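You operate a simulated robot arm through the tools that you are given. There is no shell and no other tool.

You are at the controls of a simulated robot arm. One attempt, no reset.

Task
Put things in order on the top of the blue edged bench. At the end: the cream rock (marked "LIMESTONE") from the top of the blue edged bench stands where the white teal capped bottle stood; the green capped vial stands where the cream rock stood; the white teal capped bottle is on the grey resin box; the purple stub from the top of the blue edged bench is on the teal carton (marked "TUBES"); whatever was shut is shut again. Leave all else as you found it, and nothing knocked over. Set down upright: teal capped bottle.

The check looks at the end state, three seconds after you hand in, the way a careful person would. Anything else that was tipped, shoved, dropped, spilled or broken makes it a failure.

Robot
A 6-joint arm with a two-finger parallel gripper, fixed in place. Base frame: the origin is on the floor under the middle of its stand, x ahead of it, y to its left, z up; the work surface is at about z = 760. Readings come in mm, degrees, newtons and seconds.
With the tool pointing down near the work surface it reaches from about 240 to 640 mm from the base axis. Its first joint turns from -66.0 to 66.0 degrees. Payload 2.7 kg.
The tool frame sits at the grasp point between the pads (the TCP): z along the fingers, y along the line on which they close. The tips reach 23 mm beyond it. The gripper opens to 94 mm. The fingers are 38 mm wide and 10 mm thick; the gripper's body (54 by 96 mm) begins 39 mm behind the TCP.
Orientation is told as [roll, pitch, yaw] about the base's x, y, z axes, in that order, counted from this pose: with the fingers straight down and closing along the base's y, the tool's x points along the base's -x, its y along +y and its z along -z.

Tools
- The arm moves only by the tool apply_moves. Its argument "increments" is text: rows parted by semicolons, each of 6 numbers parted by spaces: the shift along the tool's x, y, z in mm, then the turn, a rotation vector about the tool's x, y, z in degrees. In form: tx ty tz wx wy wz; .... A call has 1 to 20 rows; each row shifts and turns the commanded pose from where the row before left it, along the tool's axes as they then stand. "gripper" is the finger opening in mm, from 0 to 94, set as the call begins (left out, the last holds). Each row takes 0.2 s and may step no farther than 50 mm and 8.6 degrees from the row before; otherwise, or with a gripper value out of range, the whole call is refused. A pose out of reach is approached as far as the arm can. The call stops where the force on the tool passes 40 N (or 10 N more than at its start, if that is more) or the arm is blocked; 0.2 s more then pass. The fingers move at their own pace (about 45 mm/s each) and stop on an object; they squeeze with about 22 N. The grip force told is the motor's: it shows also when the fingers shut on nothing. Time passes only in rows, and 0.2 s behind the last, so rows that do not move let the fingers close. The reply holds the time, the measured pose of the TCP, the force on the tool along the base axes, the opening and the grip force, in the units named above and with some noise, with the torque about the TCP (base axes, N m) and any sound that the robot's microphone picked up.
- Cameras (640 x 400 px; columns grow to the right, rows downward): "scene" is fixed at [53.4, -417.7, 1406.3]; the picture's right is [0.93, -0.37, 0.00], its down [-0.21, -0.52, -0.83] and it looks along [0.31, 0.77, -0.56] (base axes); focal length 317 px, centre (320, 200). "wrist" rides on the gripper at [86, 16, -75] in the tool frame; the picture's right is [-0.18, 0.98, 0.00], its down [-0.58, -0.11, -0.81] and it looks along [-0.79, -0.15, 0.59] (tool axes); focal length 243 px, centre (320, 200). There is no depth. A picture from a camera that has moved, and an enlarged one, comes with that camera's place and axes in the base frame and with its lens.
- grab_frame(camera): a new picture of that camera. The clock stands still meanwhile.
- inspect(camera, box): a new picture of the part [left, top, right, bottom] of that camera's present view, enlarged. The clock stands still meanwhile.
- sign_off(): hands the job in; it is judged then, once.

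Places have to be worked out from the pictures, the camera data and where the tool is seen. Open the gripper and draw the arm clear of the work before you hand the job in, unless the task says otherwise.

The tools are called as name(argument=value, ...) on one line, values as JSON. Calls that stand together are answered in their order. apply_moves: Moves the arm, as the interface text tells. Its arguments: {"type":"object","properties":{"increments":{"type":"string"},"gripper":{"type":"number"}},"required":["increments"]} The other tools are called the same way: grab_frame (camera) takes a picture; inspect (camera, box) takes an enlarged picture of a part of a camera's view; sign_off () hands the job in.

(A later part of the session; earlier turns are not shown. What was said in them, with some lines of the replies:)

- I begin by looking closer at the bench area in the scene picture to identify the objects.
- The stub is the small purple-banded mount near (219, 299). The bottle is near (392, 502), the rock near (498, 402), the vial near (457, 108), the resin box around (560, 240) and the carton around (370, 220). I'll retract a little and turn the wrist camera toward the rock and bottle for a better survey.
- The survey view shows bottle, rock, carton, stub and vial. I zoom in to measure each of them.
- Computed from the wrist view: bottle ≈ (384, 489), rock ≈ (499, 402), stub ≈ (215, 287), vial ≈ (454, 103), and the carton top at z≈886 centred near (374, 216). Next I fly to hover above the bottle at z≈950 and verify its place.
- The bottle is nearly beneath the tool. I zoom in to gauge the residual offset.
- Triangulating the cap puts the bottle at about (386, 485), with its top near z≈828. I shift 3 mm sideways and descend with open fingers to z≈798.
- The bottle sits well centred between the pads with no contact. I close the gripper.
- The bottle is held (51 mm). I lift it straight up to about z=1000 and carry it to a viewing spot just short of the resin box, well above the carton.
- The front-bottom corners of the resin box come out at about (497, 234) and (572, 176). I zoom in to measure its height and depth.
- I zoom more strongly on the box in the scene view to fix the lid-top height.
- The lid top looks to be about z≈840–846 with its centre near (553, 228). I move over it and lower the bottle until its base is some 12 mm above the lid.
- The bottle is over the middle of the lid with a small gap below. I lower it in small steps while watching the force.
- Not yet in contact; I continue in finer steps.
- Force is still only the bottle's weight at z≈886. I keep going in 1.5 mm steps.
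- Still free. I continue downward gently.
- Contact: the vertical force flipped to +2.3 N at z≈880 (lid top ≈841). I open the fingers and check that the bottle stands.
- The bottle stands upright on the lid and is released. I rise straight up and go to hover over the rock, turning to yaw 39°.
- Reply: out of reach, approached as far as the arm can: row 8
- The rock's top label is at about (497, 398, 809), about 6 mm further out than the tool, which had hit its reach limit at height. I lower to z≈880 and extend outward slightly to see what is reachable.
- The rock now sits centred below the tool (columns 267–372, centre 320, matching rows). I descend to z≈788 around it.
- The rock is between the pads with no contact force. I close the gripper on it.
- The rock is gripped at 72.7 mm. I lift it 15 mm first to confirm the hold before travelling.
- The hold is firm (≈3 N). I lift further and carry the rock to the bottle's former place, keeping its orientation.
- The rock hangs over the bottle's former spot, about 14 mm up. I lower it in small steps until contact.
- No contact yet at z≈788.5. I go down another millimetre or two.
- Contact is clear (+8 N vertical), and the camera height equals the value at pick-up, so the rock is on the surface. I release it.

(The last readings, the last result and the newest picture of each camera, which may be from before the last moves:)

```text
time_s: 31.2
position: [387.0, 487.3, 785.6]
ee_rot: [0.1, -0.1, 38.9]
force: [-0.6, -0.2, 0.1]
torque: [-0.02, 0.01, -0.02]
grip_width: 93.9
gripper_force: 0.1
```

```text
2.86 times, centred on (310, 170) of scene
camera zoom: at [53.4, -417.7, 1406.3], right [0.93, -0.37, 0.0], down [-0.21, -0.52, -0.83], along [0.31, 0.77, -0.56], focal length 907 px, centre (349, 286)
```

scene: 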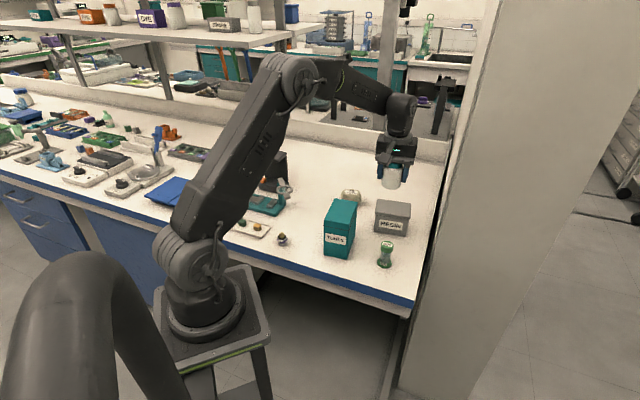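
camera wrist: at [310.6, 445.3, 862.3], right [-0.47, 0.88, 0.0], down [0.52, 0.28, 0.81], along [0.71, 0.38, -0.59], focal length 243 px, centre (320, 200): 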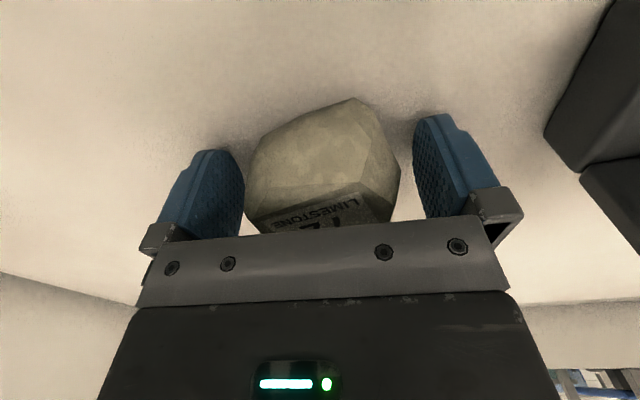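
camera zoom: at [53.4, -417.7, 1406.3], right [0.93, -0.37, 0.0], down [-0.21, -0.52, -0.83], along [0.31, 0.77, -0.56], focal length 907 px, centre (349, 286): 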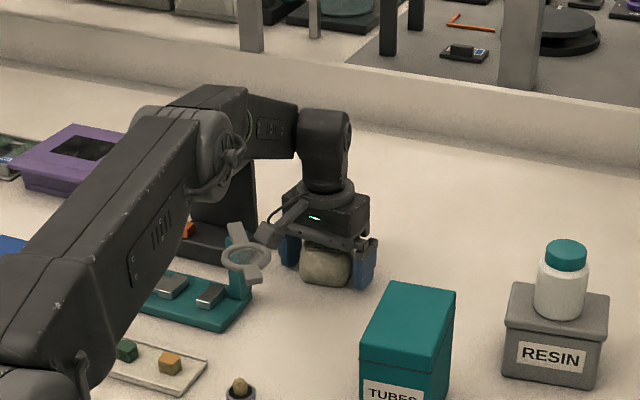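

The rock stands in place. I rise to z≈1000, fly to above the vial near (454, 103), and turn to yaw ≈13°.

apply_moves(increments="0 0 -20 0 0 0; 0 0 -45 0 0 0; 0 0 -45 0 0 0; 0 0 -45 0 0 0; 10.5 -18.5 -45 0 0 0; 21.4 -37.6 -15 0 0 0; 21.4 -37.6 0 0 0 0; 21.4 -37.6 0 0 0 0; 21.4 -37.6 0 0 0 0; 21.4 -37.6 0 0 0 0; 21.4 -37.6 0 0 0 0; 21.4 -37.6 0 0 0 0; 21.4 -37.6 0 0 0 0; 10.9 -19.1 0 0 0 0; 0 0 0 0 0 8.6; 0 0 0 0 0 8.6; 0 0 0 0 0 8.6; 0 0 25 0 0 0; 0 0 25 0 0 0; 0 0 0 0 0 0", gripper=94)

grab_frame(camera="wrist")

grab_frame(camera="scene")

```text
time_s: 35.4
position: [449.0, 102.9, 951.9]
ee_rot: [0.1, -0.1, 13.0]
force: [0.3, 0.1, -0.1]
torque: [0.02, 0.01, 0.01]
grip_width: 94.0
gripper_force: 0.1
```

```text
taken
camera wrist: at [362.6, 99.0, 1027.1], right [-0.04, 1.0, 0.0], down [0.59, 0.03, 0.81], along [0.81, 0.03, -0.59], focal length 243 px, centre (320, 200)
```

wrist: 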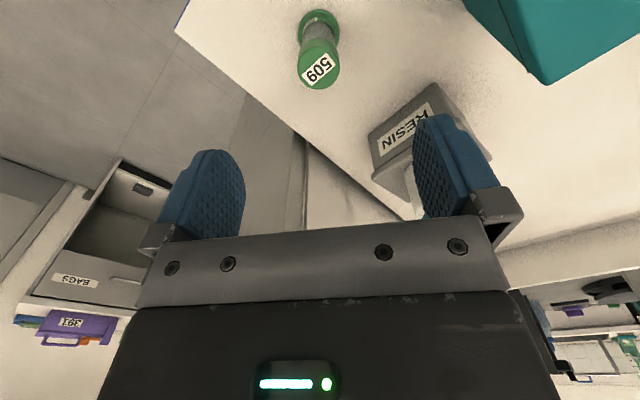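

```text
taken
```

scene: 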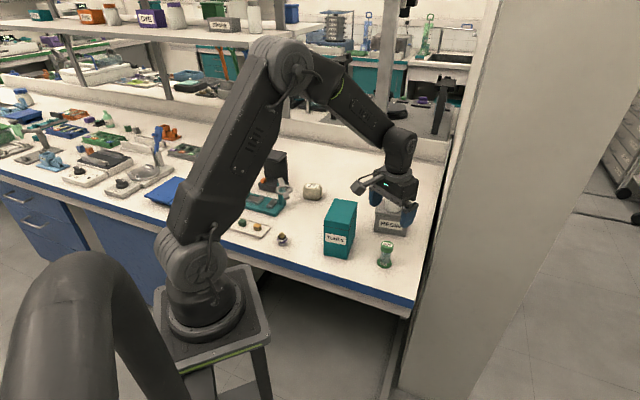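

The vial's cap is right on column 320. I zoom in to measure it.

inspect(camera="wrist", box=[264, 0, 376, 100])

inspect(camera="scene", box=[360, 230, 410, 275])

```text
4.00 times, centred on (320, 50) of wrist
camera zoom: at [362.6, 99.0, 1027.1], right [-0.04, 1.0, 0.0], down [0.59, 0.03, 0.81], along [0.81, 0.03, -0.59], focal length 970 px, centre (320, 800)
```

zoom: 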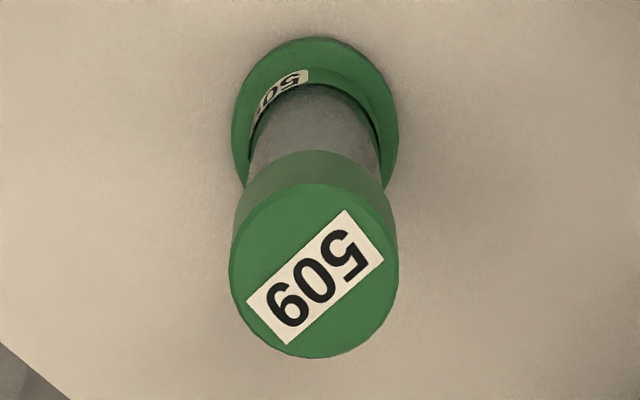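

```text
8.89 times, centred on (385, 252) of scene
camera zoom: at [53.4, -417.7, 1406.3], right [0.93, -0.37, 0.0], down [-0.21, -0.52, -0.83], along [0.31, 0.77, -0.56], focal length 2821 px, centre (-258, -267)
```

zoom: 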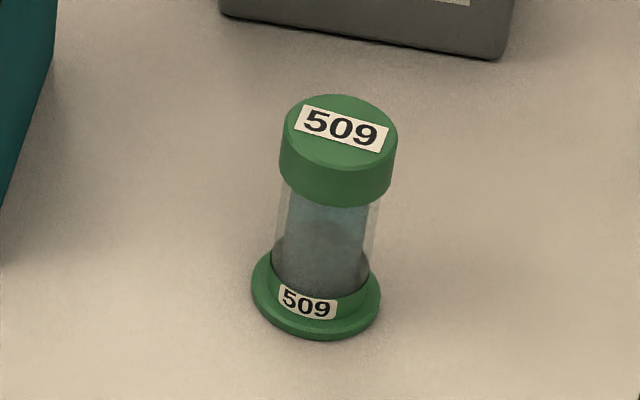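

The vial has a wide foot (≈40 mm), a cap ≈34 mm wide and its top at z≈831. I'll grip it by the cap: shift about 3 mm outward and 1 mm right, then descend to z≈818.

apply_moves(increments="-2.8 -1.8 0 0 0 0; 0 0 40 0 0 0; 0 0 40 0 0 0; 0 0 30 0 0 0; 0 0 22 0 0 0; 0 0 0 0 0 0", gripper=94)

grab_frame(camera="wrist")

inspect(camera="scene", box=[340, 190, 430, 280])

```text
time_s: 36.8
position: [454.1, 102.6, 817.3]
ee_rot: [0.0, 0.0, 13.1]
force: [-0.7, 0.7, -0.3]
torque: [-0.01, 0.01, -0.01]
grip_width: 93.9
gripper_force: 0.0
```

```text
taken
camera wrist: at [365.7, 97.8, 894.1], right [-0.04, 1.0, 0.0], down [0.59, 0.03, 0.81], along [0.81, 0.04, -0.59], focal length 243 px, centre (320, 200)
```

wrist: 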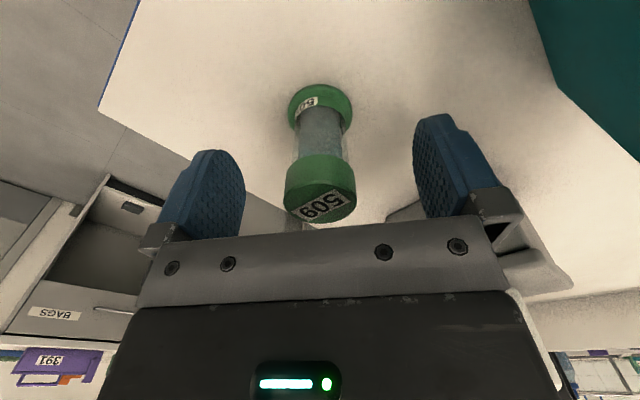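

```text
4.44 times, centred on (385, 235) of scene
camera zoom: at [53.4, -417.7, 1406.3], right [0.93, -0.37, 0.0], down [-0.21, -0.52, -0.83], along [0.31, 0.77, -0.56], focal length 1410 px, centre (31, 44)
```

zoom: 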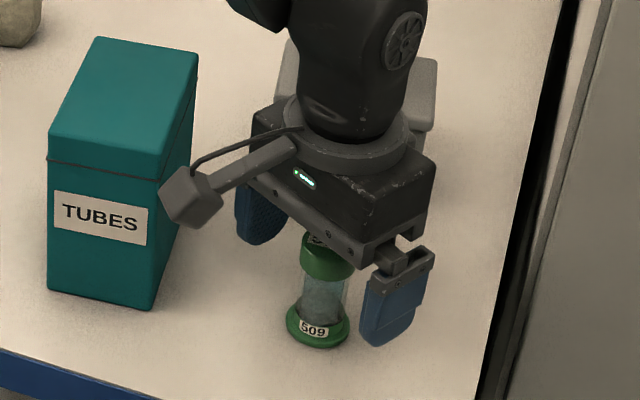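

The cap is centred between the pads. I close on it.

apply_moves(increments="0 0 0 0 0 0; 0 0 0 0 0 0; 0 0 0 0 0 0; 0 0 0 0 0 0; 0 0 0 0 0 0; 0 0 0 0 0 0", gripper=24)

grab_frame(camera="wrist")

inspect(camera="scene", box=[340, 190, 430, 280])

```text
time_s: 38.2
position: [452.9, 102.7, 817.8]
ee_rot: [0.0, -0.1, 13.1]
force: [-0.6, -0.5, 0.1]
torque: [0.03, -0.01, -0.01]
grip_width: 33.0
gripper_force: 22.2
```

```text
taken
camera wrist: at [365.7, 97.8, 894.5], right [-0.04, 1.0, 0.0], down [0.59, 0.03, 0.81], along [0.81, 0.04, -0.59], focal length 243 px, centre (320, 200)
```

wrist: 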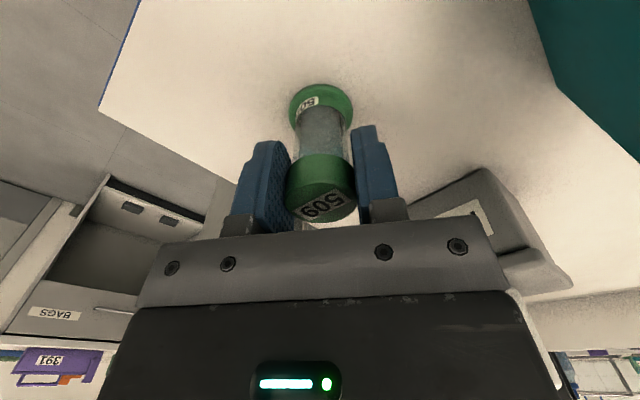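

```text
4.44 times, centred on (385, 235) of scene
camera zoom: at [53.4, -417.7, 1406.3], right [0.93, -0.37, 0.0], down [-0.21, -0.52, -0.83], along [0.31, 0.77, -0.56], focal length 1410 px, centre (31, 44)
```

zoom: 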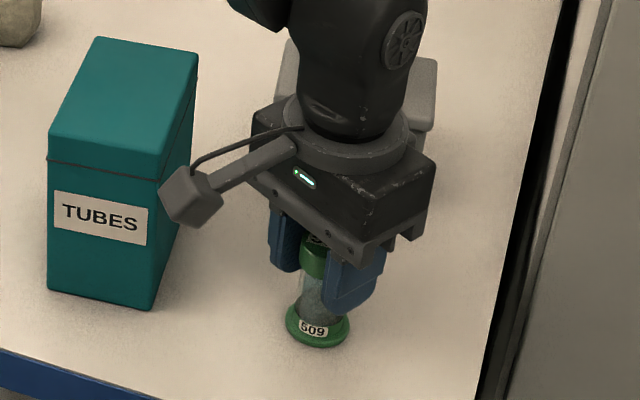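

The cap is gripped at 33 mm. I lift 12 mm and check that the whole vial comes with it.

apply_moves(increments="0 0 -4 0 0 0; 0 0 -8 0 0 0; 0 0 0 0 0 0", gripper=24)

grab_frame(camera="wrist")

inspect(camera="scene", box=[340, 190, 430, 280])

```text
time_s: 39.0
position: [454.2, 102.5, 830.5]
ee_rot: [0.0, -0.1, 13.1]
force: [-0.4, 0.4, -0.7]
torque: [-0.03, 0.01, 0.0]
grip_width: 32.6
gripper_force: 22.2
```

```text
taken
camera wrist: at [365.5, 97.8, 906.7], right [-0.04, 1.0, 0.0], down [0.59, 0.03, 0.81], along [0.81, 0.03, -0.59], focal length 243 px, centre (320, 200)
```

wrist: 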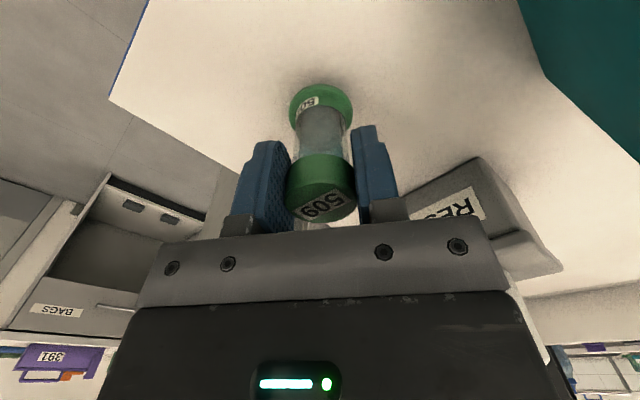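

```text
4.44 times, centred on (385, 235) of scene
camera zoom: at [53.4, -417.7, 1406.3], right [0.93, -0.37, 0.0], down [-0.21, -0.52, -0.83], along [0.31, 0.77, -0.56], focal length 1410 px, centre (31, 44)
```

zoom: 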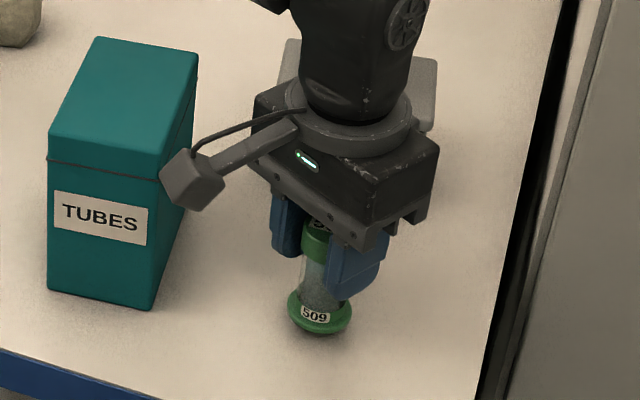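

The vial hangs intact. I raise it to z≈1000, carry it towards the rock's former place, turn to yaw 39° and lower to z≈885.

apply_moves(increments="0 0 -43 0 0 0; 0 0 -43 0 0 0; 0 0 -43 0 0 0; 0 0 -43 0 0 0; -13.45 38.3 0 0 0 0; -13.45 38.3 0 0 0 0; -13.45 38.3 0 0 0 0; -13.45 38.3 0 0 0 0; -13.45 38.3 0 0 0 0; -13.45 38.3 0 0 0 0; -13.45 38.3 0 0 0 0; 0 0 0 0 0 -8.6; 0 0 0 0 0 -8.6; 0 0 0 0 0 -8.6; 0 0 39 0 0 0; 0 0 39 0 0 0; 0 0 39 0 0 0; 0 0 0 0 0 0", gripper=24)

grab_frame(camera="wrist")

grab_frame(camera="scene")

```text
time_s: 42.8
position: [485.4, 384.4, 885.8]
ee_rot: [0.0, -0.2, 39.0]
force: [-0.8, 0.4, -0.5]
torque: [-0.03, -0.01, -0.02]
grip_width: 32.6
gripper_force: 21.9
```

```text
taken
camera wrist: at [407.4, 341.7, 960.9], right [-0.47, 0.88, 0.0], down [0.52, 0.28, 0.81], along [0.71, 0.38, -0.59], focal length 243 px, centre (320, 200)
```

wrist: 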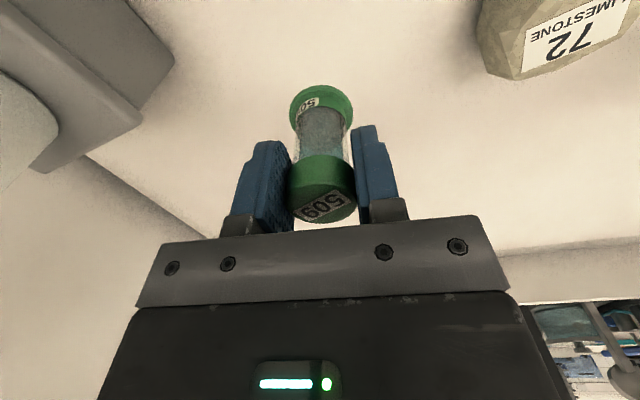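

```text
taken
```

scene: 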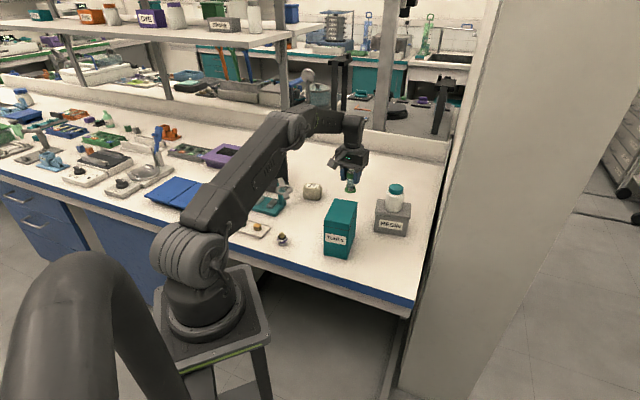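

The vial is intact and near the spot. I extend about 19 mm to centre on the rock's former place and lower to roughly 12 mm above the surface.

apply_moves(increments="-9.6 2 0 0 0 0; -9.6 2.1 0 0 0 0; 0 0 25 0 0 0; 0 0 20 0 0 0; 0 0 9 0 0 0; 0 0 0 0 0 0", gripper=24)

grab_frame(camera="wrist")

inspect(camera="scene", box=[300, 120, 420, 230])

```text
time_s: 44.2
position: [496.5, 400.8, 832.4]
ee_rot: [0.0, -0.1, 38.9]
force: [0.0, -0.3, -0.3]
torque: [-0.03, -0.04, 0.03]
grip_width: 32.7
gripper_force: 22.7
```

```text
taken
camera wrist: at [419.4, 357.5, 908.6], right [-0.47, 0.88, 0.0], down [0.52, 0.28, 0.81], along [0.71, 0.38, -0.59], focal length 243 px, centre (320, 200)
```

wrist: 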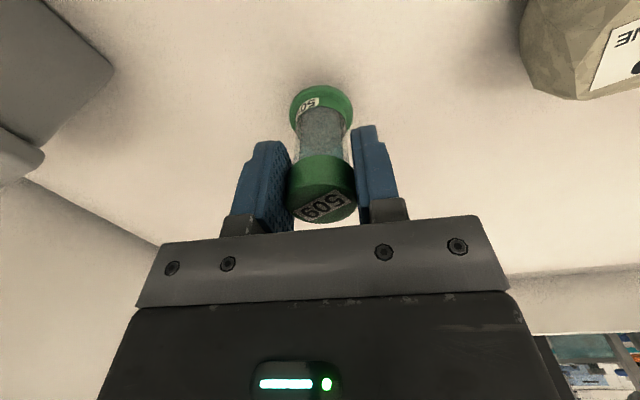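

```text
3.64 times, centred on (360, 175) of scene
camera zoom: at [53.4, -417.7, 1406.3], right [0.93, -0.37, 0.0], down [-0.21, -0.52, -0.83], along [0.31, 0.77, -0.56], focal length 1154 px, centre (174, 291)
```

zoom: 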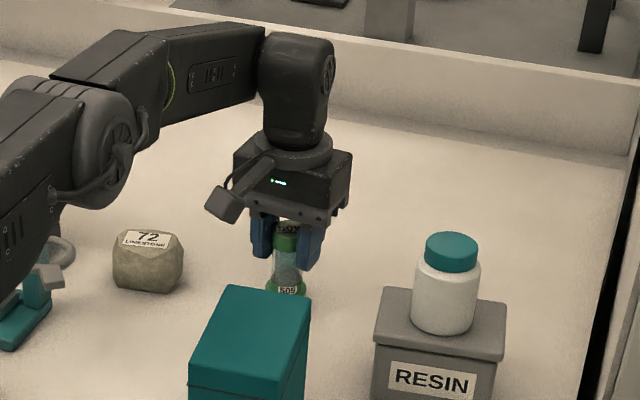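

Position is right, with about 14 mm to go. I lower in small steps until contact.

apply_moves(increments="0 0 5 0 0 0; 0 0 4 0 0 0; 0 0 2.5 0 0 0; 0 0 0 0 0 0", gripper=24)

apply_moves(increments="0 0 1 0 0 0; 0 0 0 0 0 0", gripper=24)

apply_moves(increments="0 0 0.7 0 0 0; 0 0 0 0 0 0", gripper=24)

```text
time_s: 45.2
position: [495.6, 399.8, 820.9]
ee_rot: [-0.1, -0.1, 38.9]
force: [-0.6, 0.2, -0.2]
torque: [0.02, -0.03, 0.01]
grip_width: 32.9
gripper_force: 22.0
```

```text
time_s: 45.8
position: [496.3, 399.8, 821.6]
ee_rot: [0.1, -0.1, 39.0]
force: [0.2, 0.8, 0.3]
torque: [0.0, 0.04, -0.04]
grip_width: 33.1
gripper_force: 22.2
```

```text
time_s: 46.4
position: [497.0, 399.2, 819.4]
ee_rot: [0.0, -0.2, 38.8]
force: [-1.4, -0.3, -0.1]
torque: [0.0, -0.03, 0.03]
grip_width: 32.7
gripper_force: 21.7
```

Still no clear contact. I go down a further millimetre in two steps and look.

apply_moves(increments="0 0 0.7 0 0 0; 0 0 0 0 0 0", gripper=24)

apply_moves(increments="0 0 0.7 0 0 0; 0 0 0 0 0 0", gripper=24)

grab_frame(camera="wrist")

```text
time_s: 47.0
position: [495.7, 399.4, 819.9]
ee_rot: [-0.1, -0.2, 39.0]
force: [-0.5, -0.5, -1.0]
torque: [0.0, -0.01, 0.01]
grip_width: 32.9
gripper_force: 21.4
```

```text
time_s: 47.6
position: [497.1, 399.3, 819.0]
ee_rot: [0.0, -0.1, 38.9]
force: [-0.2, -0.6, 3.6]
torque: [0.0, 0.02, 0.02]
grip_width: 33.0
gripper_force: 21.6
```

```text
taken
camera wrist: at [419.3, 357.7, 894.3], right [-0.47, 0.88, 0.0], down [0.52, 0.28, 0.81], along [0.71, 0.38, -0.59], focal length 243 px, centre (320, 200)
```

wrist: 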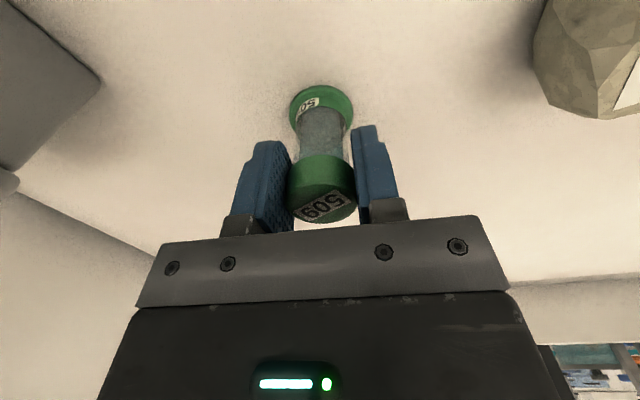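

Contact (+3.6 N) with the camera height matching the pick height (894.3). I open the gripper to release the vial.

apply_moves(increments="0 0 0 0 0 0; 0 0 0 0 0 0; 0 0 0 0 0 0; 0 0 0 0 0 0; 0 0 0 0 0 0", gripper=94)

grab_frame(camera="wrist")

inspect(camera="scene", box=[300, 120, 420, 230])

```text
time_s: 48.8
position: [497.3, 399.4, 818.6]
ee_rot: [-0.2, -0.1, 38.9]
force: [-0.3, -0.6, -0.4]
torque: [0.0, 0.01, -0.02]
grip_width: 94.1
gripper_force: 0.0
```

```text
taken
camera wrist: at [419.2, 357.6, 894.0], right [-0.47, 0.88, 0.0], down [0.52, 0.28, 0.81], along [0.71, 0.38, -0.59], focal length 243 px, centre (320, 200)
```

wrist: 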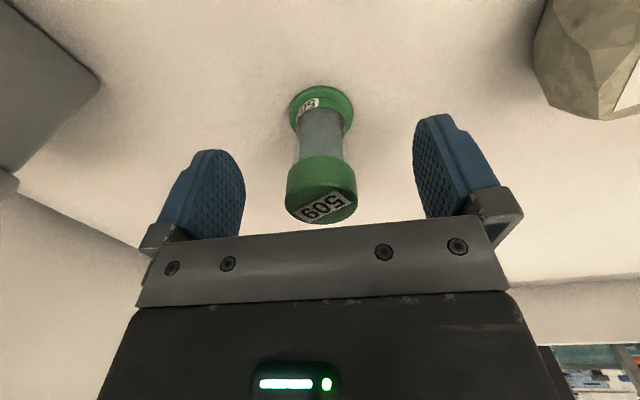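

```text
3.64 times, centred on (360, 175) of scene
camera zoom: at [53.4, -417.7, 1406.3], right [0.93, -0.37, 0.0], down [-0.21, -0.52, -0.83], along [0.31, 0.77, -0.56], focal length 1154 px, centre (174, 291)
```

zoom: 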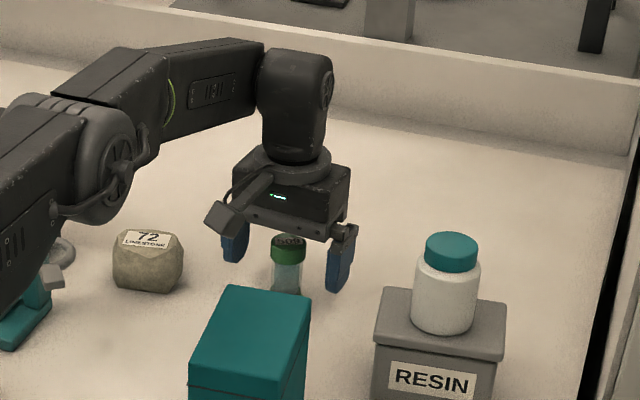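

The vial stands upright where the rock was. I rise and move to hover over the purple stub near (215, 287), turning to yaw ≈52° with a narrower finger opening.

apply_moves(increments="0 0 -20 0 0 0; 0 0 -42 0 0 0; 41.4 12.8 -15 0 0 0; 41.4 12.8 -25 0 0 0; 41.4 12.8 -15 0 0 0; 41.4 12.8 -10 0 0 0; 41.4 12.8 0 0 0 0; 41.4 12.8 0 0 0 0; 41.4 12.8 0 0 0 0; 0 0 0 0 0 -6.6; 0 0 0 0 0 -6.6; 0 0 25 0 0 0; 0 0 20 0 0 0; 0 0 0 0 0 0", gripper=70)

grab_frame(camera="wrist")

grab_frame(camera="scene")

```text
time_s: 51.8
position: [214.3, 286.7, 900.0]
ee_rot: [-0.1, -0.1, 52.2]
force: [0.2, -0.1, 1.3]
torque: [0.02, 0.03, -0.01]
grip_width: 70.2
gripper_force: 0.1
```

```text
taken
camera wrist: at [148.7, 228.3, 975.1], right [-0.66, 0.75, 0.0], down [0.44, 0.39, 0.81], along [0.6, 0.53, -0.59], focal length 243 px, centre (320, 200)
```

wrist: 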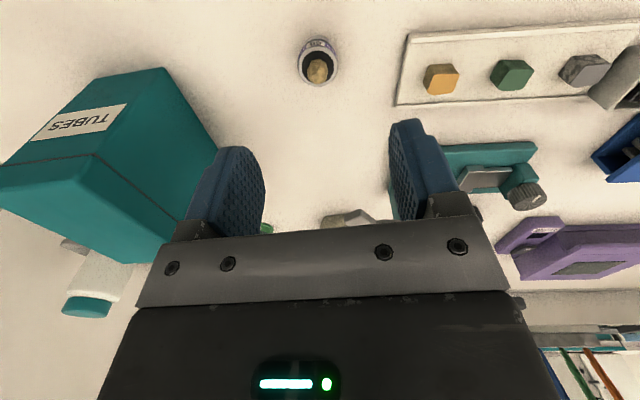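

```text
taken
```

scene: 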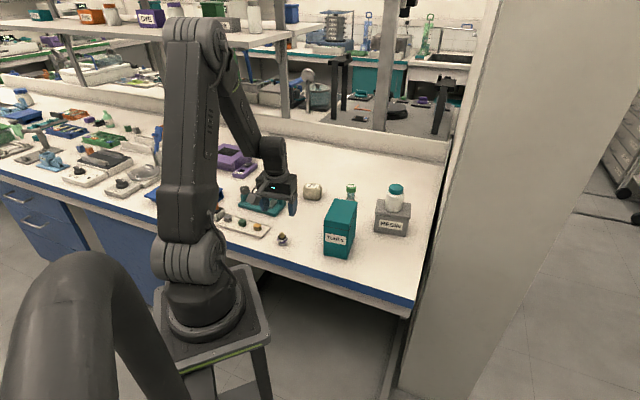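

The stub appears at about column 318. I zoom in on it for alignment.

inspect(camera="wrist", box=[270, 20, 366, 100])

inspect(camera="wrist", box=[0, 50, 280, 280])

inspect(camera="scene", box=[260, 170, 360, 270])

```text
5.00 times, centred on (318, 60) of wrist
camera zoom: at [148.7, 228.3, 975.1], right [-0.66, 0.75, 0.0], down [0.44, 0.39, 0.81], along [0.6, 0.53, -0.59], focal length 1213 px, centre (330, 900)
```

zoom: 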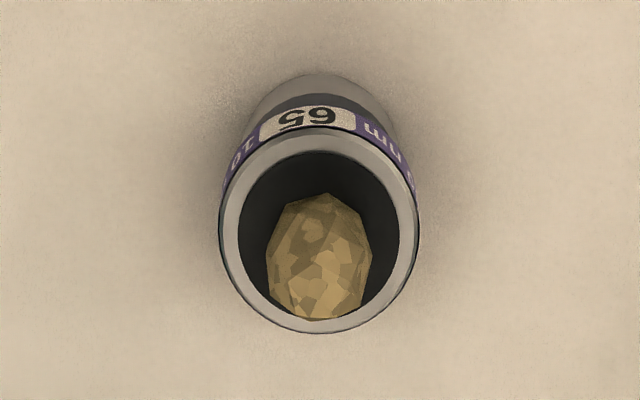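

```text
1.74 times, centred on (140, 165) of wrist
camera zoom: at [148.7, 228.3, 975.1], right [-0.66, 0.75, 0.0], down [0.44, 0.39, 0.81], along [0.6, 0.53, -0.59], focal length 422 px, centre (633, 261)
```

zoom: 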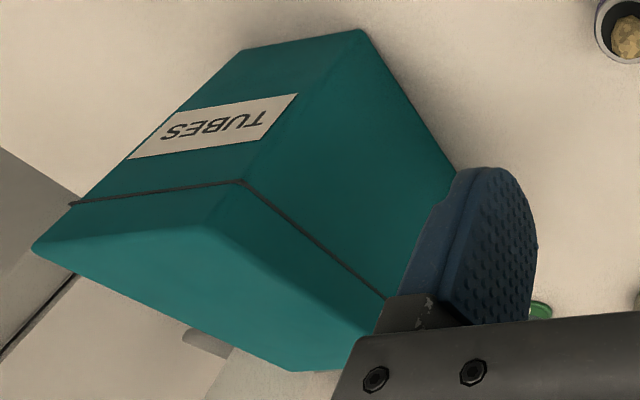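

```text
4.00 times, centred on (310, 220) of scene
camera zoom: at [53.4, -417.7, 1406.3], right [0.93, -0.37, 0.0], down [-0.21, -0.52, -0.83], along [0.31, 0.77, -0.56], focal length 1269 px, centre (360, 120)
```

zoom: 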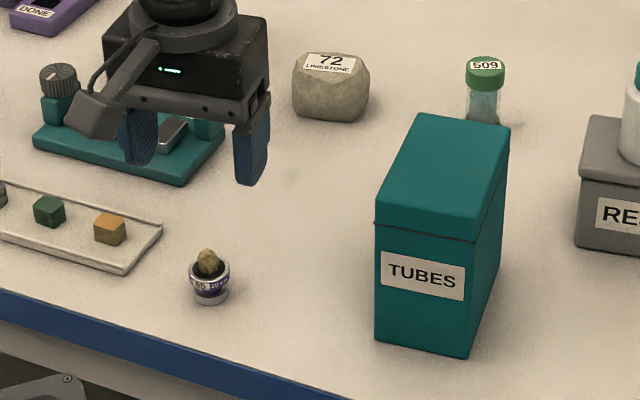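

The stub is centred near (214, 284) with rim height z≈789. I shift 2 mm, then descend to z≈787 around it.

apply_moves(increments="2 -1.5 0 0 0 0; 0 0 40 0 0 0; 0 0 40 0 0 0; 0 0 21 0 0 0; 0 0 11 0 0 0; 0 0 0 0 0 0", gripper=70)

grab_frame(camera="wrist")

inspect(camera="scene", box=[230, 170, 350, 270])

```text
time_s: 53.2
position: [213.9, 286.2, 788.3]
ee_rot: [0.0, -0.1, 52.2]
force: [0.3, -0.4, 0.2]
torque: [-0.01, 0.01, -0.01]
grip_width: 70.0
gripper_force: 0.0
```

```text
taken
camera wrist: at [148.7, 227.0, 863.3], right [-0.66, 0.75, 0.0], down [0.44, 0.39, 0.81], along [0.61, 0.53, -0.59], focal length 243 px, centre (320, 200)
```

wrist: 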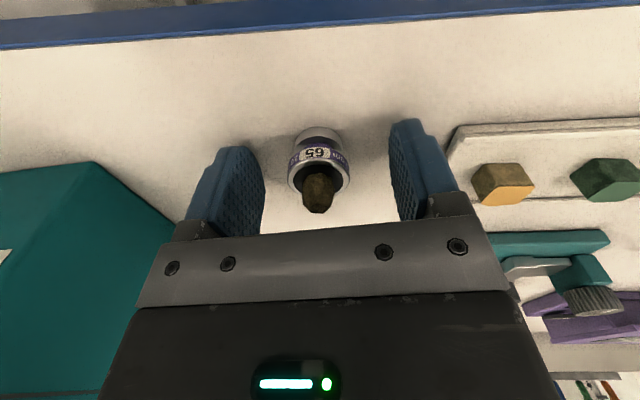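

```text
4.00 times, centred on (290, 220) of scene
camera zoom: at [53.4, -417.7, 1406.3], right [0.93, -0.37, 0.0], down [-0.21, -0.52, -0.83], along [0.31, 0.77, -0.56], focal length 1269 px, centre (440, 120)
```

zoom: 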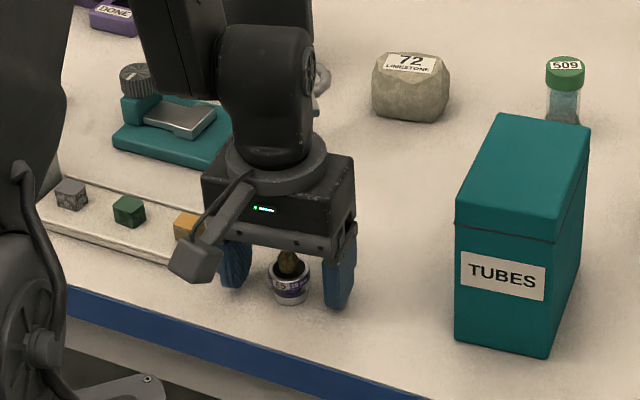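

The stub stands centred between the pads. I close the gripper on it.

apply_moves(increments="0 0 0 0 0 0; 0 0 0 0 0 0; 0 0 0 0 0 0; 0 0 0 0 0 0; 0 0 0 0 0 0", gripper=20)

apply_moves(increments="0 0 -4 0 0 0; 0 0 -8 0 0 0; 0 0 0 0 0 0", gripper=20)

grab_frame(camera="wrist")

inspect(camera="scene", box=[230, 170, 350, 270])

```text
time_s: 54.4
position: [213.6, 285.8, 788.0]
ee_rot: [-0.1, -0.1, 52.0]
force: [0.2, 0.4, 0.3]
torque: [0.01, 0.01, 0.02]
grip_width: 28.5
gripper_force: 22.2
```

```text
time_s: 55.2
position: [214.7, 285.7, 799.2]
ee_rot: [-0.1, 0.0, 52.1]
force: [0.2, -0.7, -0.1]
torque: [0.0, 0.01, 0.0]
grip_width: 28.7
gripper_force: 21.7
```

```text
taken
camera wrist: at [148.8, 226.5, 875.4], right [-0.66, 0.75, 0.0], down [0.44, 0.39, 0.81], along [0.6, 0.53, -0.59], focal length 243 px, centre (320, 200)
```

wrist: 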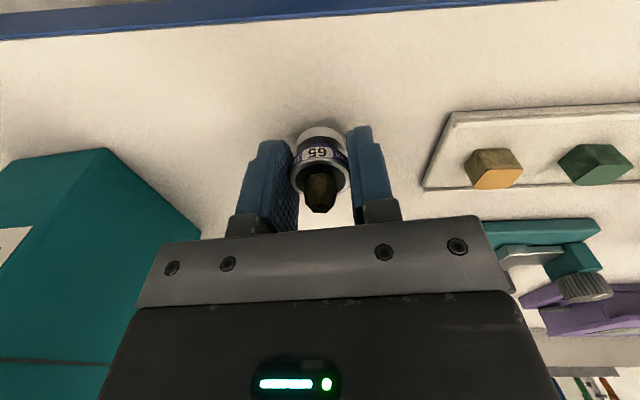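

```text
4.00 times, centred on (290, 220) of scene
camera zoom: at [53.4, -417.7, 1406.3], right [0.93, -0.37, 0.0], down [-0.21, -0.52, -0.83], along [0.31, 0.77, -0.56], focal length 1269 px, centre (440, 120)
```

zoom: 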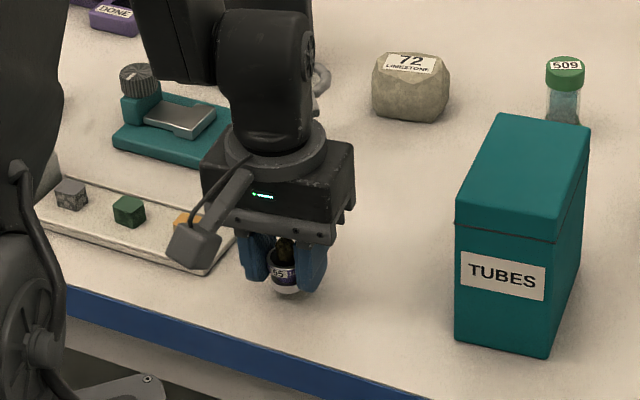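

The stub is securely held. I raise it to z≈985 and carry it over the carton's top for a check view.

apply_moves(increments="0 0 -46 0 0 0; 0 0 -46 0 0 0; 0 0 -46 0 0 0; 0 0 -46 0 0 0; -10.9 -42.1 0 0 0 0; -10.9 -42.1 0 0 0 0; -10.9 -42.1 0 0 0 0; -10.9 -42.1 0 0 0 0; 0 0 0 0 0 0", gripper=20)

grab_frame(camera="wrist")

inspect(camera="scene", box=[290, 130, 410, 270])

```text
time_s: 57.2
position: [374.1, 216.2, 983.5]
ee_rot: [-0.2, -0.1, 52.0]
force: [0.2, -0.2, -0.2]
torque: [0.0, -0.01, 0.01]
grip_width: 28.9
gripper_force: 21.7
```

```text
taken
camera wrist: at [308.9, 156.9, 1059.9], right [-0.66, 0.75, 0.0], down [0.44, 0.39, 0.81], along [0.6, 0.53, -0.59], focal length 243 px, centre (320, 200)
```

wrist: 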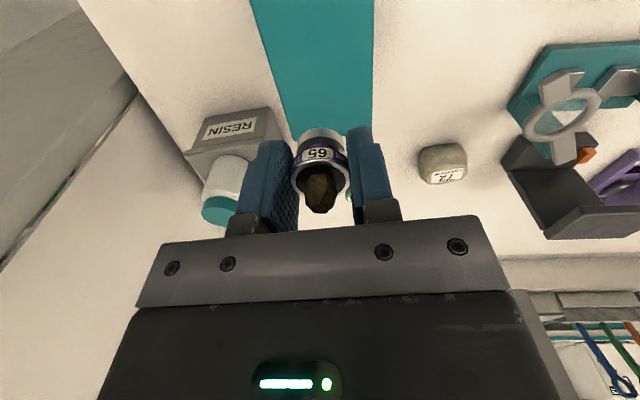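

```text
2.86 times, centred on (350, 200) of scene
camera zoom: at [53.4, -417.7, 1406.3], right [0.93, -0.37, 0.0], down [-0.21, -0.52, -0.83], along [0.31, 0.77, -0.56], focal length 907 px, centre (234, 200)
```

zoom: 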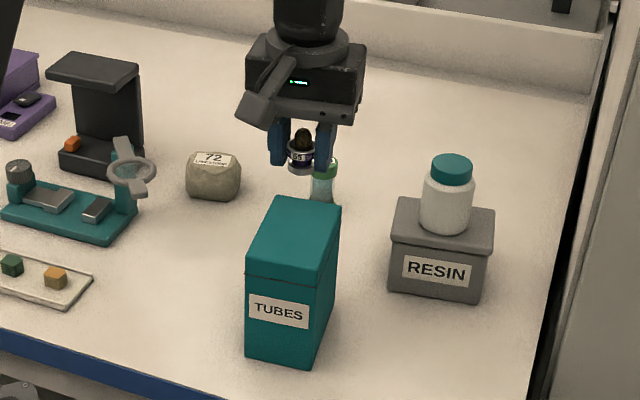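

The carton top lies centred under the stub (edges symmetric about column 321, back edge as expected). I lower to about 12 mm above its expected top.

apply_moves(increments="0 0 28 0 0 0; 0 0 20 0 0 0; 0 0 9 0 0 0; 0 0 0 0 0 0", gripper=20)

grab_frame(camera="wrist")

inspect(camera="scene", box=[310, 160, 380, 240])

```text
time_s: 58.2
position: [373.3, 216.6, 926.2]
ee_rot: [-0.1, 0.1, 52.1]
force: [0.1, -0.1, -1.0]
torque: [-0.01, 0.03, 0.02]
grip_width: 28.9
gripper_force: 21.7
```

```text
taken
camera wrist: at [308.6, 157.1, 1002.2], right [-0.66, 0.75, 0.0], down [0.44, 0.39, 0.81], along [0.6, 0.53, -0.59], focal length 243 px, centre (320, 200)
```

wrist: 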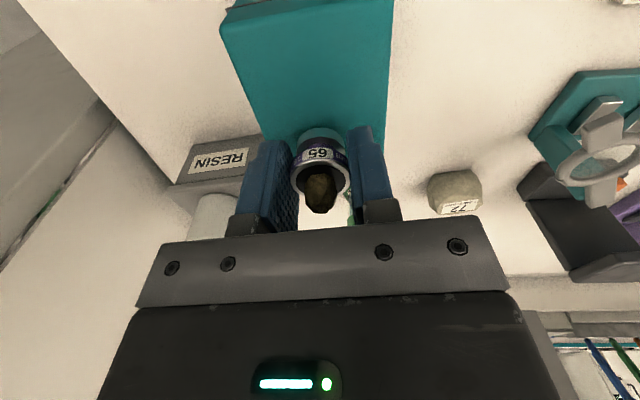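

```text
5.00 times, centred on (345, 200) of scene
camera zoom: at [53.4, -417.7, 1406.3], right [0.93, -0.37, 0.0], down [-0.21, -0.52, -0.83], along [0.31, 0.77, -0.56], focal length 1587 px, centre (195, 200)
```

zoom: 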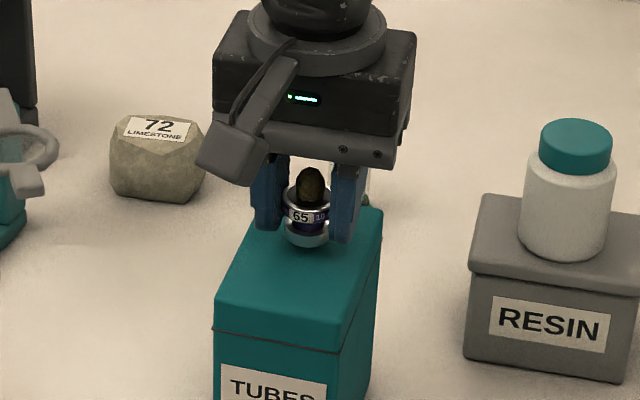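

The stub is centred over the top. I lower in small steps toward contact.

apply_moves(increments="0 0 3 0 0 0; 0 0 3 0 0 0; 0 0 0 0 0 0", gripper=20)

apply_moves(increments="0 0 1.5 0 0 0; 0 0 0 0 0 0", gripper=20)

apply_moves(increments="0 0 1.5 0 0 0; 0 0 0 0 0 0", gripper=20)

inspect(camera="scene", box=[320, 170, 370, 220])

```text
time_s: 59.0
position: [373.1, 215.4, 921.6]
ee_rot: [-0.1, -0.1, 52.1]
force: [-0.4, -0.1, -0.3]
torque: [0.0, 0.01, 0.0]
grip_width: 29.1
gripper_force: 21.7
```

```text
time_s: 59.6
position: [373.5, 215.0, 919.6]
ee_rot: [-0.1, -0.1, 52.1]
force: [0.4, 0.8, -0.4]
torque: [0.0, -0.03, -0.02]
grip_width: 28.7
gripper_force: 21.8
```

```text
time_s: 60.2
position: [374.2, 215.8, 916.9]
ee_rot: [-0.1, -0.1, 52.1]
force: [-0.3, 0.4, -1.1]
torque: [0.07, 0.01, 0.03]
grip_width: 29.1
gripper_force: 22.4
```

```text
8.00 times, centred on (345, 195) of scene
camera zoom: at [53.4, -417.7, 1406.3], right [0.93, -0.37, 0.0], down [-0.21, -0.52, -0.83], along [0.31, 0.77, -0.56], focal length 2539 px, centre (120, 240)
```

zoom: 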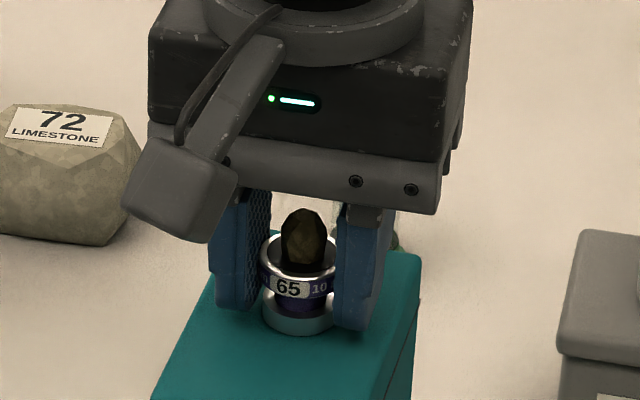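

Still free by force. I continue with 1.2 mm steps.

apply_moves(increments="0 0 1.2 0 0 0; 0 0 0 0 0 0", gripper=20)

apply_moves(increments="0 0 1.2 0 0 0; 0 0 0 0 0 0", gripper=20)

inspect(camera="scene", box=[320, 170, 370, 220])

```text
time_s: 60.8
position: [373.8, 216.9, 917.1]
ee_rot: [-0.1, -0.3, 52.1]
force: [-1.4, -1.2, 12.8]
torque: [-0.02, 0.05, -0.01]
grip_width: 28.8
gripper_force: 22.4
```

```text
time_s: 61.4
position: [373.6, 216.0, 917.2]
ee_rot: [-0.1, -0.3, 52.1]
force: [-1.5, -1.5, 24.4]
torque: [0.02, -0.03, 0.04]
grip_width: 29.2
gripper_force: 22.1
```

```text
8.00 times, centred on (345, 195) of scene
camera zoom: at [53.1, -417.9, 1406.3], right [0.93, -0.37, 0.0], down [-0.21, -0.52, -0.83], along [0.31, 0.77, -0.56], focal length 2539 px, centre (120, 240)
```

zoom: 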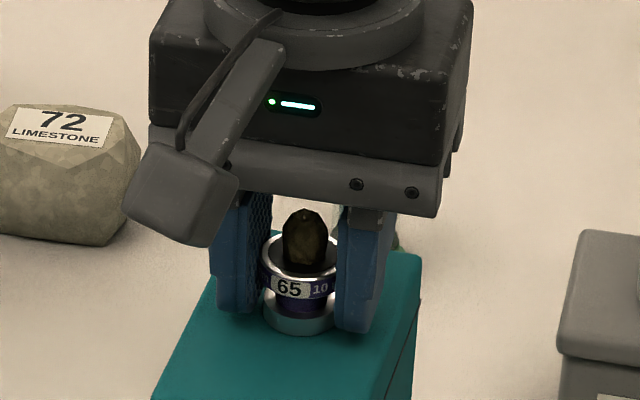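

Firm contact (24 N) — I pushed slightly more than needed, so I ease up ~1.8 mm before releasing.

apply_moves(increments="0 0 -0.9 0 0 0; 0 0 -0.9 0 0 0; 0 0 0 0 0 0", gripper=20)

```text
time_s: 62.2
position: [372.5, 215.8, 916.4]
ee_rot: [0.0, 0.0, 52.1]
force: [3.1, 1.4, 8.7]
torque: [0.1, -0.13, 0.0]
grip_width: 28.7
gripper_force: 22.1
```

The residual load is about 9 N, still resting on the carton. I ease another 0.4 mm and then open the fingers.

apply_moves(increments="0 0 -0.4 0 0 0; 0 0 0 0 0 0", gripper=20)

apply_moves(increments="0 0 0 0 0 0; 0 0 0 0 0 0; 0 0 0 0 0 0; 0 0 0 0 0 0", gripper=66)

grab_frame(camera="wrist")

inspect(camera="scene", box=[310, 160, 380, 240])

```text
time_s: 62.8
position: [372.7, 215.4, 918.2]
ee_rot: [0.0, 0.1, 52.1]
force: [0.6, -0.1, 0.7]
torque: [0.01, -0.03, 0.0]
grip_width: 28.9
gripper_force: 21.6
```

```text
time_s: 63.8
position: [374.7, 215.5, 918.8]
ee_rot: [-0.1, -0.1, 52.1]
force: [-0.6, 0.1, 0.1]
torque: [0.0, -0.05, -0.01]
grip_width: 65.9
gripper_force: 0.0
```

```text
taken
camera wrist: at [308.3, 157.0, 993.3], right [-0.66, 0.75, 0.0], down [0.44, 0.39, 0.81], along [0.61, 0.53, -0.59], focal length 243 px, centre (320, 200)
```

wrist: 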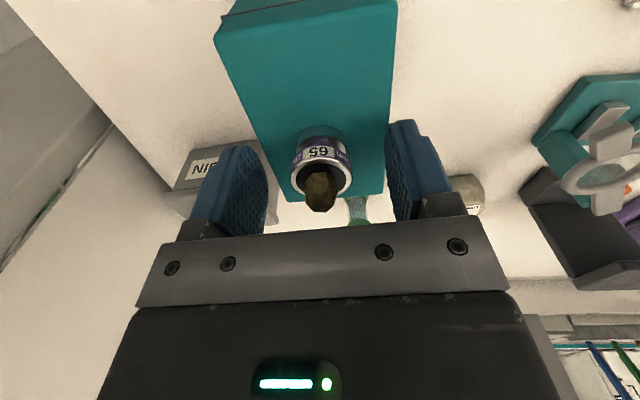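

```text
5.00 times, centred on (345, 200) of scene
camera zoom: at [53.4, -417.7, 1406.3], right [0.93, -0.37, 0.0], down [-0.21, -0.52, -0.83], along [0.31, 0.77, -0.56], focal length 1587 px, centre (195, 200)
```

zoom: 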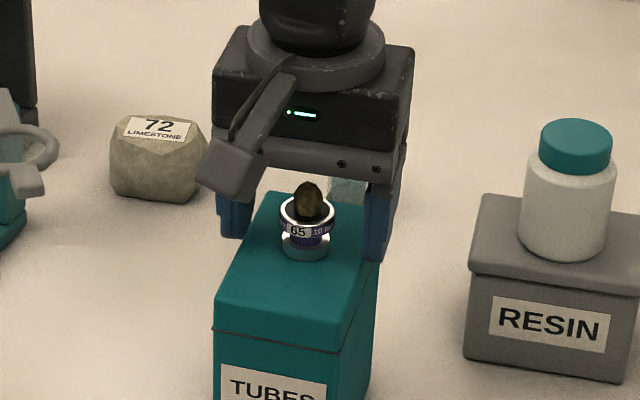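

The stub stands on the carton, released. I lift straight up and draw the arm back and clear, then check everything.

apply_moves(increments="0 0 -15 0 0 0; 0 0 -35 0 0 0; 0 0 -45 0 0 0; 0 0 -45 0 0 0; 0 0 -45 0 0 0; 30 0 -10 0 0 0; 30 0 0 0 0 0; 30 0 0 0 0 0; 0 0 0 0 0 0", gripper=94)

grab_frame(camera="scene")

grab_frame(camera="wrist")

inspect(camera="scene", box=[200, 130, 440, 280])

```text
time_s: 65.8
position: [318.0, 142.9, 1111.9]
ee_rot: [-0.1, -0.1, 52.1]
force: [0.5, -0.2, -0.3]
torque: [0.01, 0.05, 0.0]
grip_width: 93.9
gripper_force: 0.0
```

```text
taken
```

scene: 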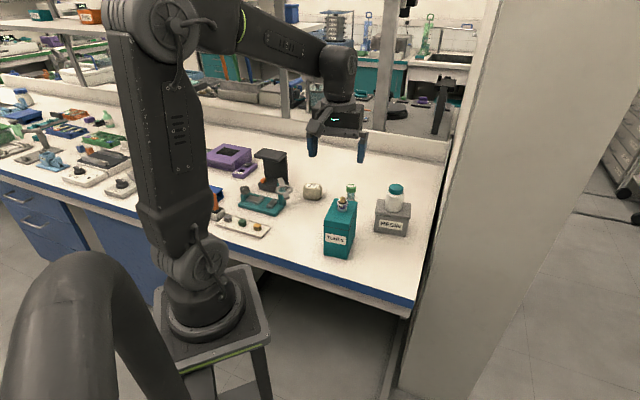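

```text
taken
camera wrist: at [252.6, 85.7, 1188.4], right [-0.66, 0.75, 0.0], down [0.44, 0.39, 0.81], along [0.61, 0.53, -0.59], focal length 243 px, centre (320, 200)
```

wrist: 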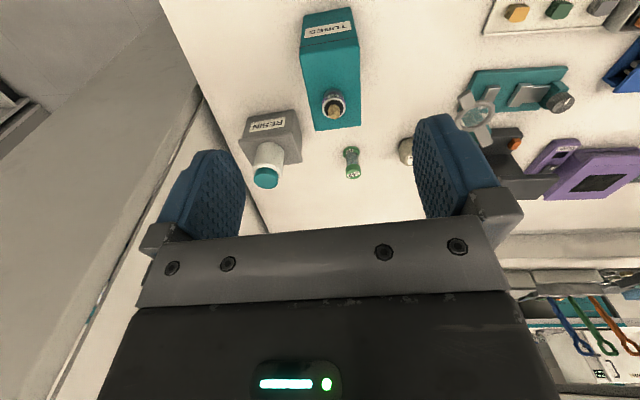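

```text
2.67 times, centred on (320, 205) of scene
camera zoom: at [53.4, -417.7, 1406.3], right [0.93, -0.37, 0.0], down [-0.21, -0.52, -0.83], along [0.31, 0.77, -0.56], focal length 846 px, centre (320, 187)
```

zoom: 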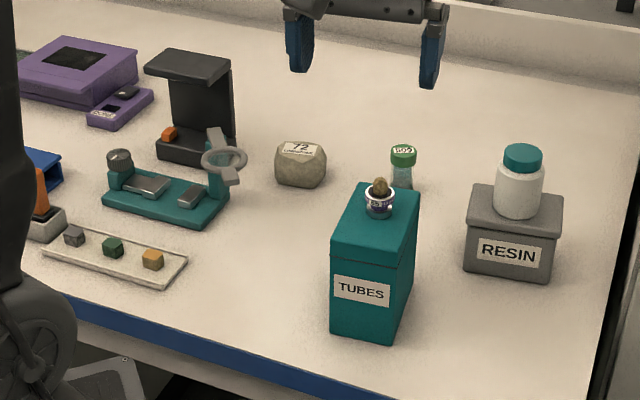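

All pieces appear in place. I take one closer look at the lids, stub, rock and vial before handing in.

inspect(camera="scene", box=[300, 175, 420, 265])

inspect(camera="wrist", box=[230, 0, 430, 200])

```text
4.44 times, centred on (360, 220) of scene
camera zoom: at [53.4, -417.7, 1406.3], right [0.93, -0.37, 0.0], down [-0.21, -0.52, -0.83], along [0.31, 0.77, -0.56], focal length 1410 px, centre (142, 111)
```

zoom: 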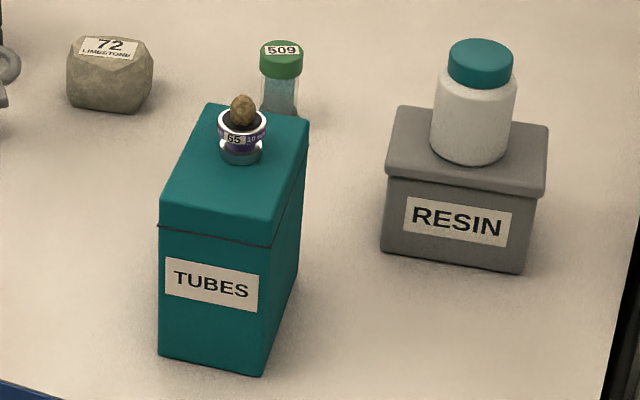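

```text
2.00 times, centred on (330, 100) of wrist
camera zoom: at [252.6, 85.7, 1188.4], right [-0.66, 0.75, 0.0], down [0.44, 0.39, 0.81], along [0.61, 0.53, -0.59], focal length 485 px, centre (300, 400)
```

zoom: 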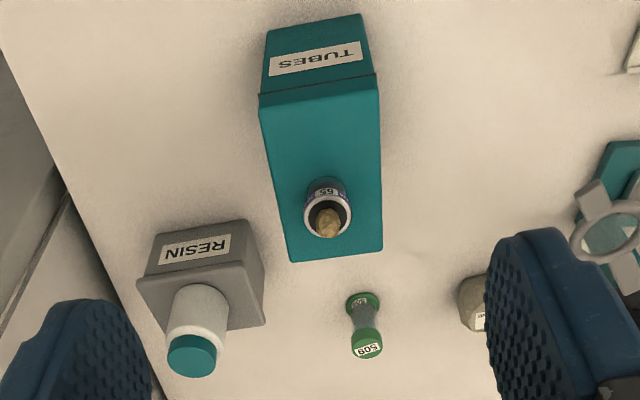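

Everything checks out. The rock is on the bottle's old spot, the vial on the rock's old spot, and the bottle stands upright on the resin box. The stub is on the carton, both lids are shut, the gripper is open and the arm is clear. I hand the job in.

sign_off()

```text
The job is handed in.
```

The bench is in the order you asked for, and I have handed the job in.

- **Rock:** the cream "LIMESTONE" rock stands where the teal-capped bottle stood, within a few millimetres, in the same orientation as before.
- **Vial:** the green-capped vial stands upright where the rock was.
- **Bottle:** the white teal-capped bottle stands upright in the middle of the grey resin box's lid.
- **Stub:** the purple-banded stub stands on the "TUBES" carton, with its mineral piece still on top.

I opened nothing, and both lids were still shut in the last pictures. Everything else in view looked unmoved.

I set the stub down a little harder than needed, about 24 N, then eased off before letting go. The carton and its lid looked unchanged afterwards.

The gripper is open and the arm is raised clear of the bench.
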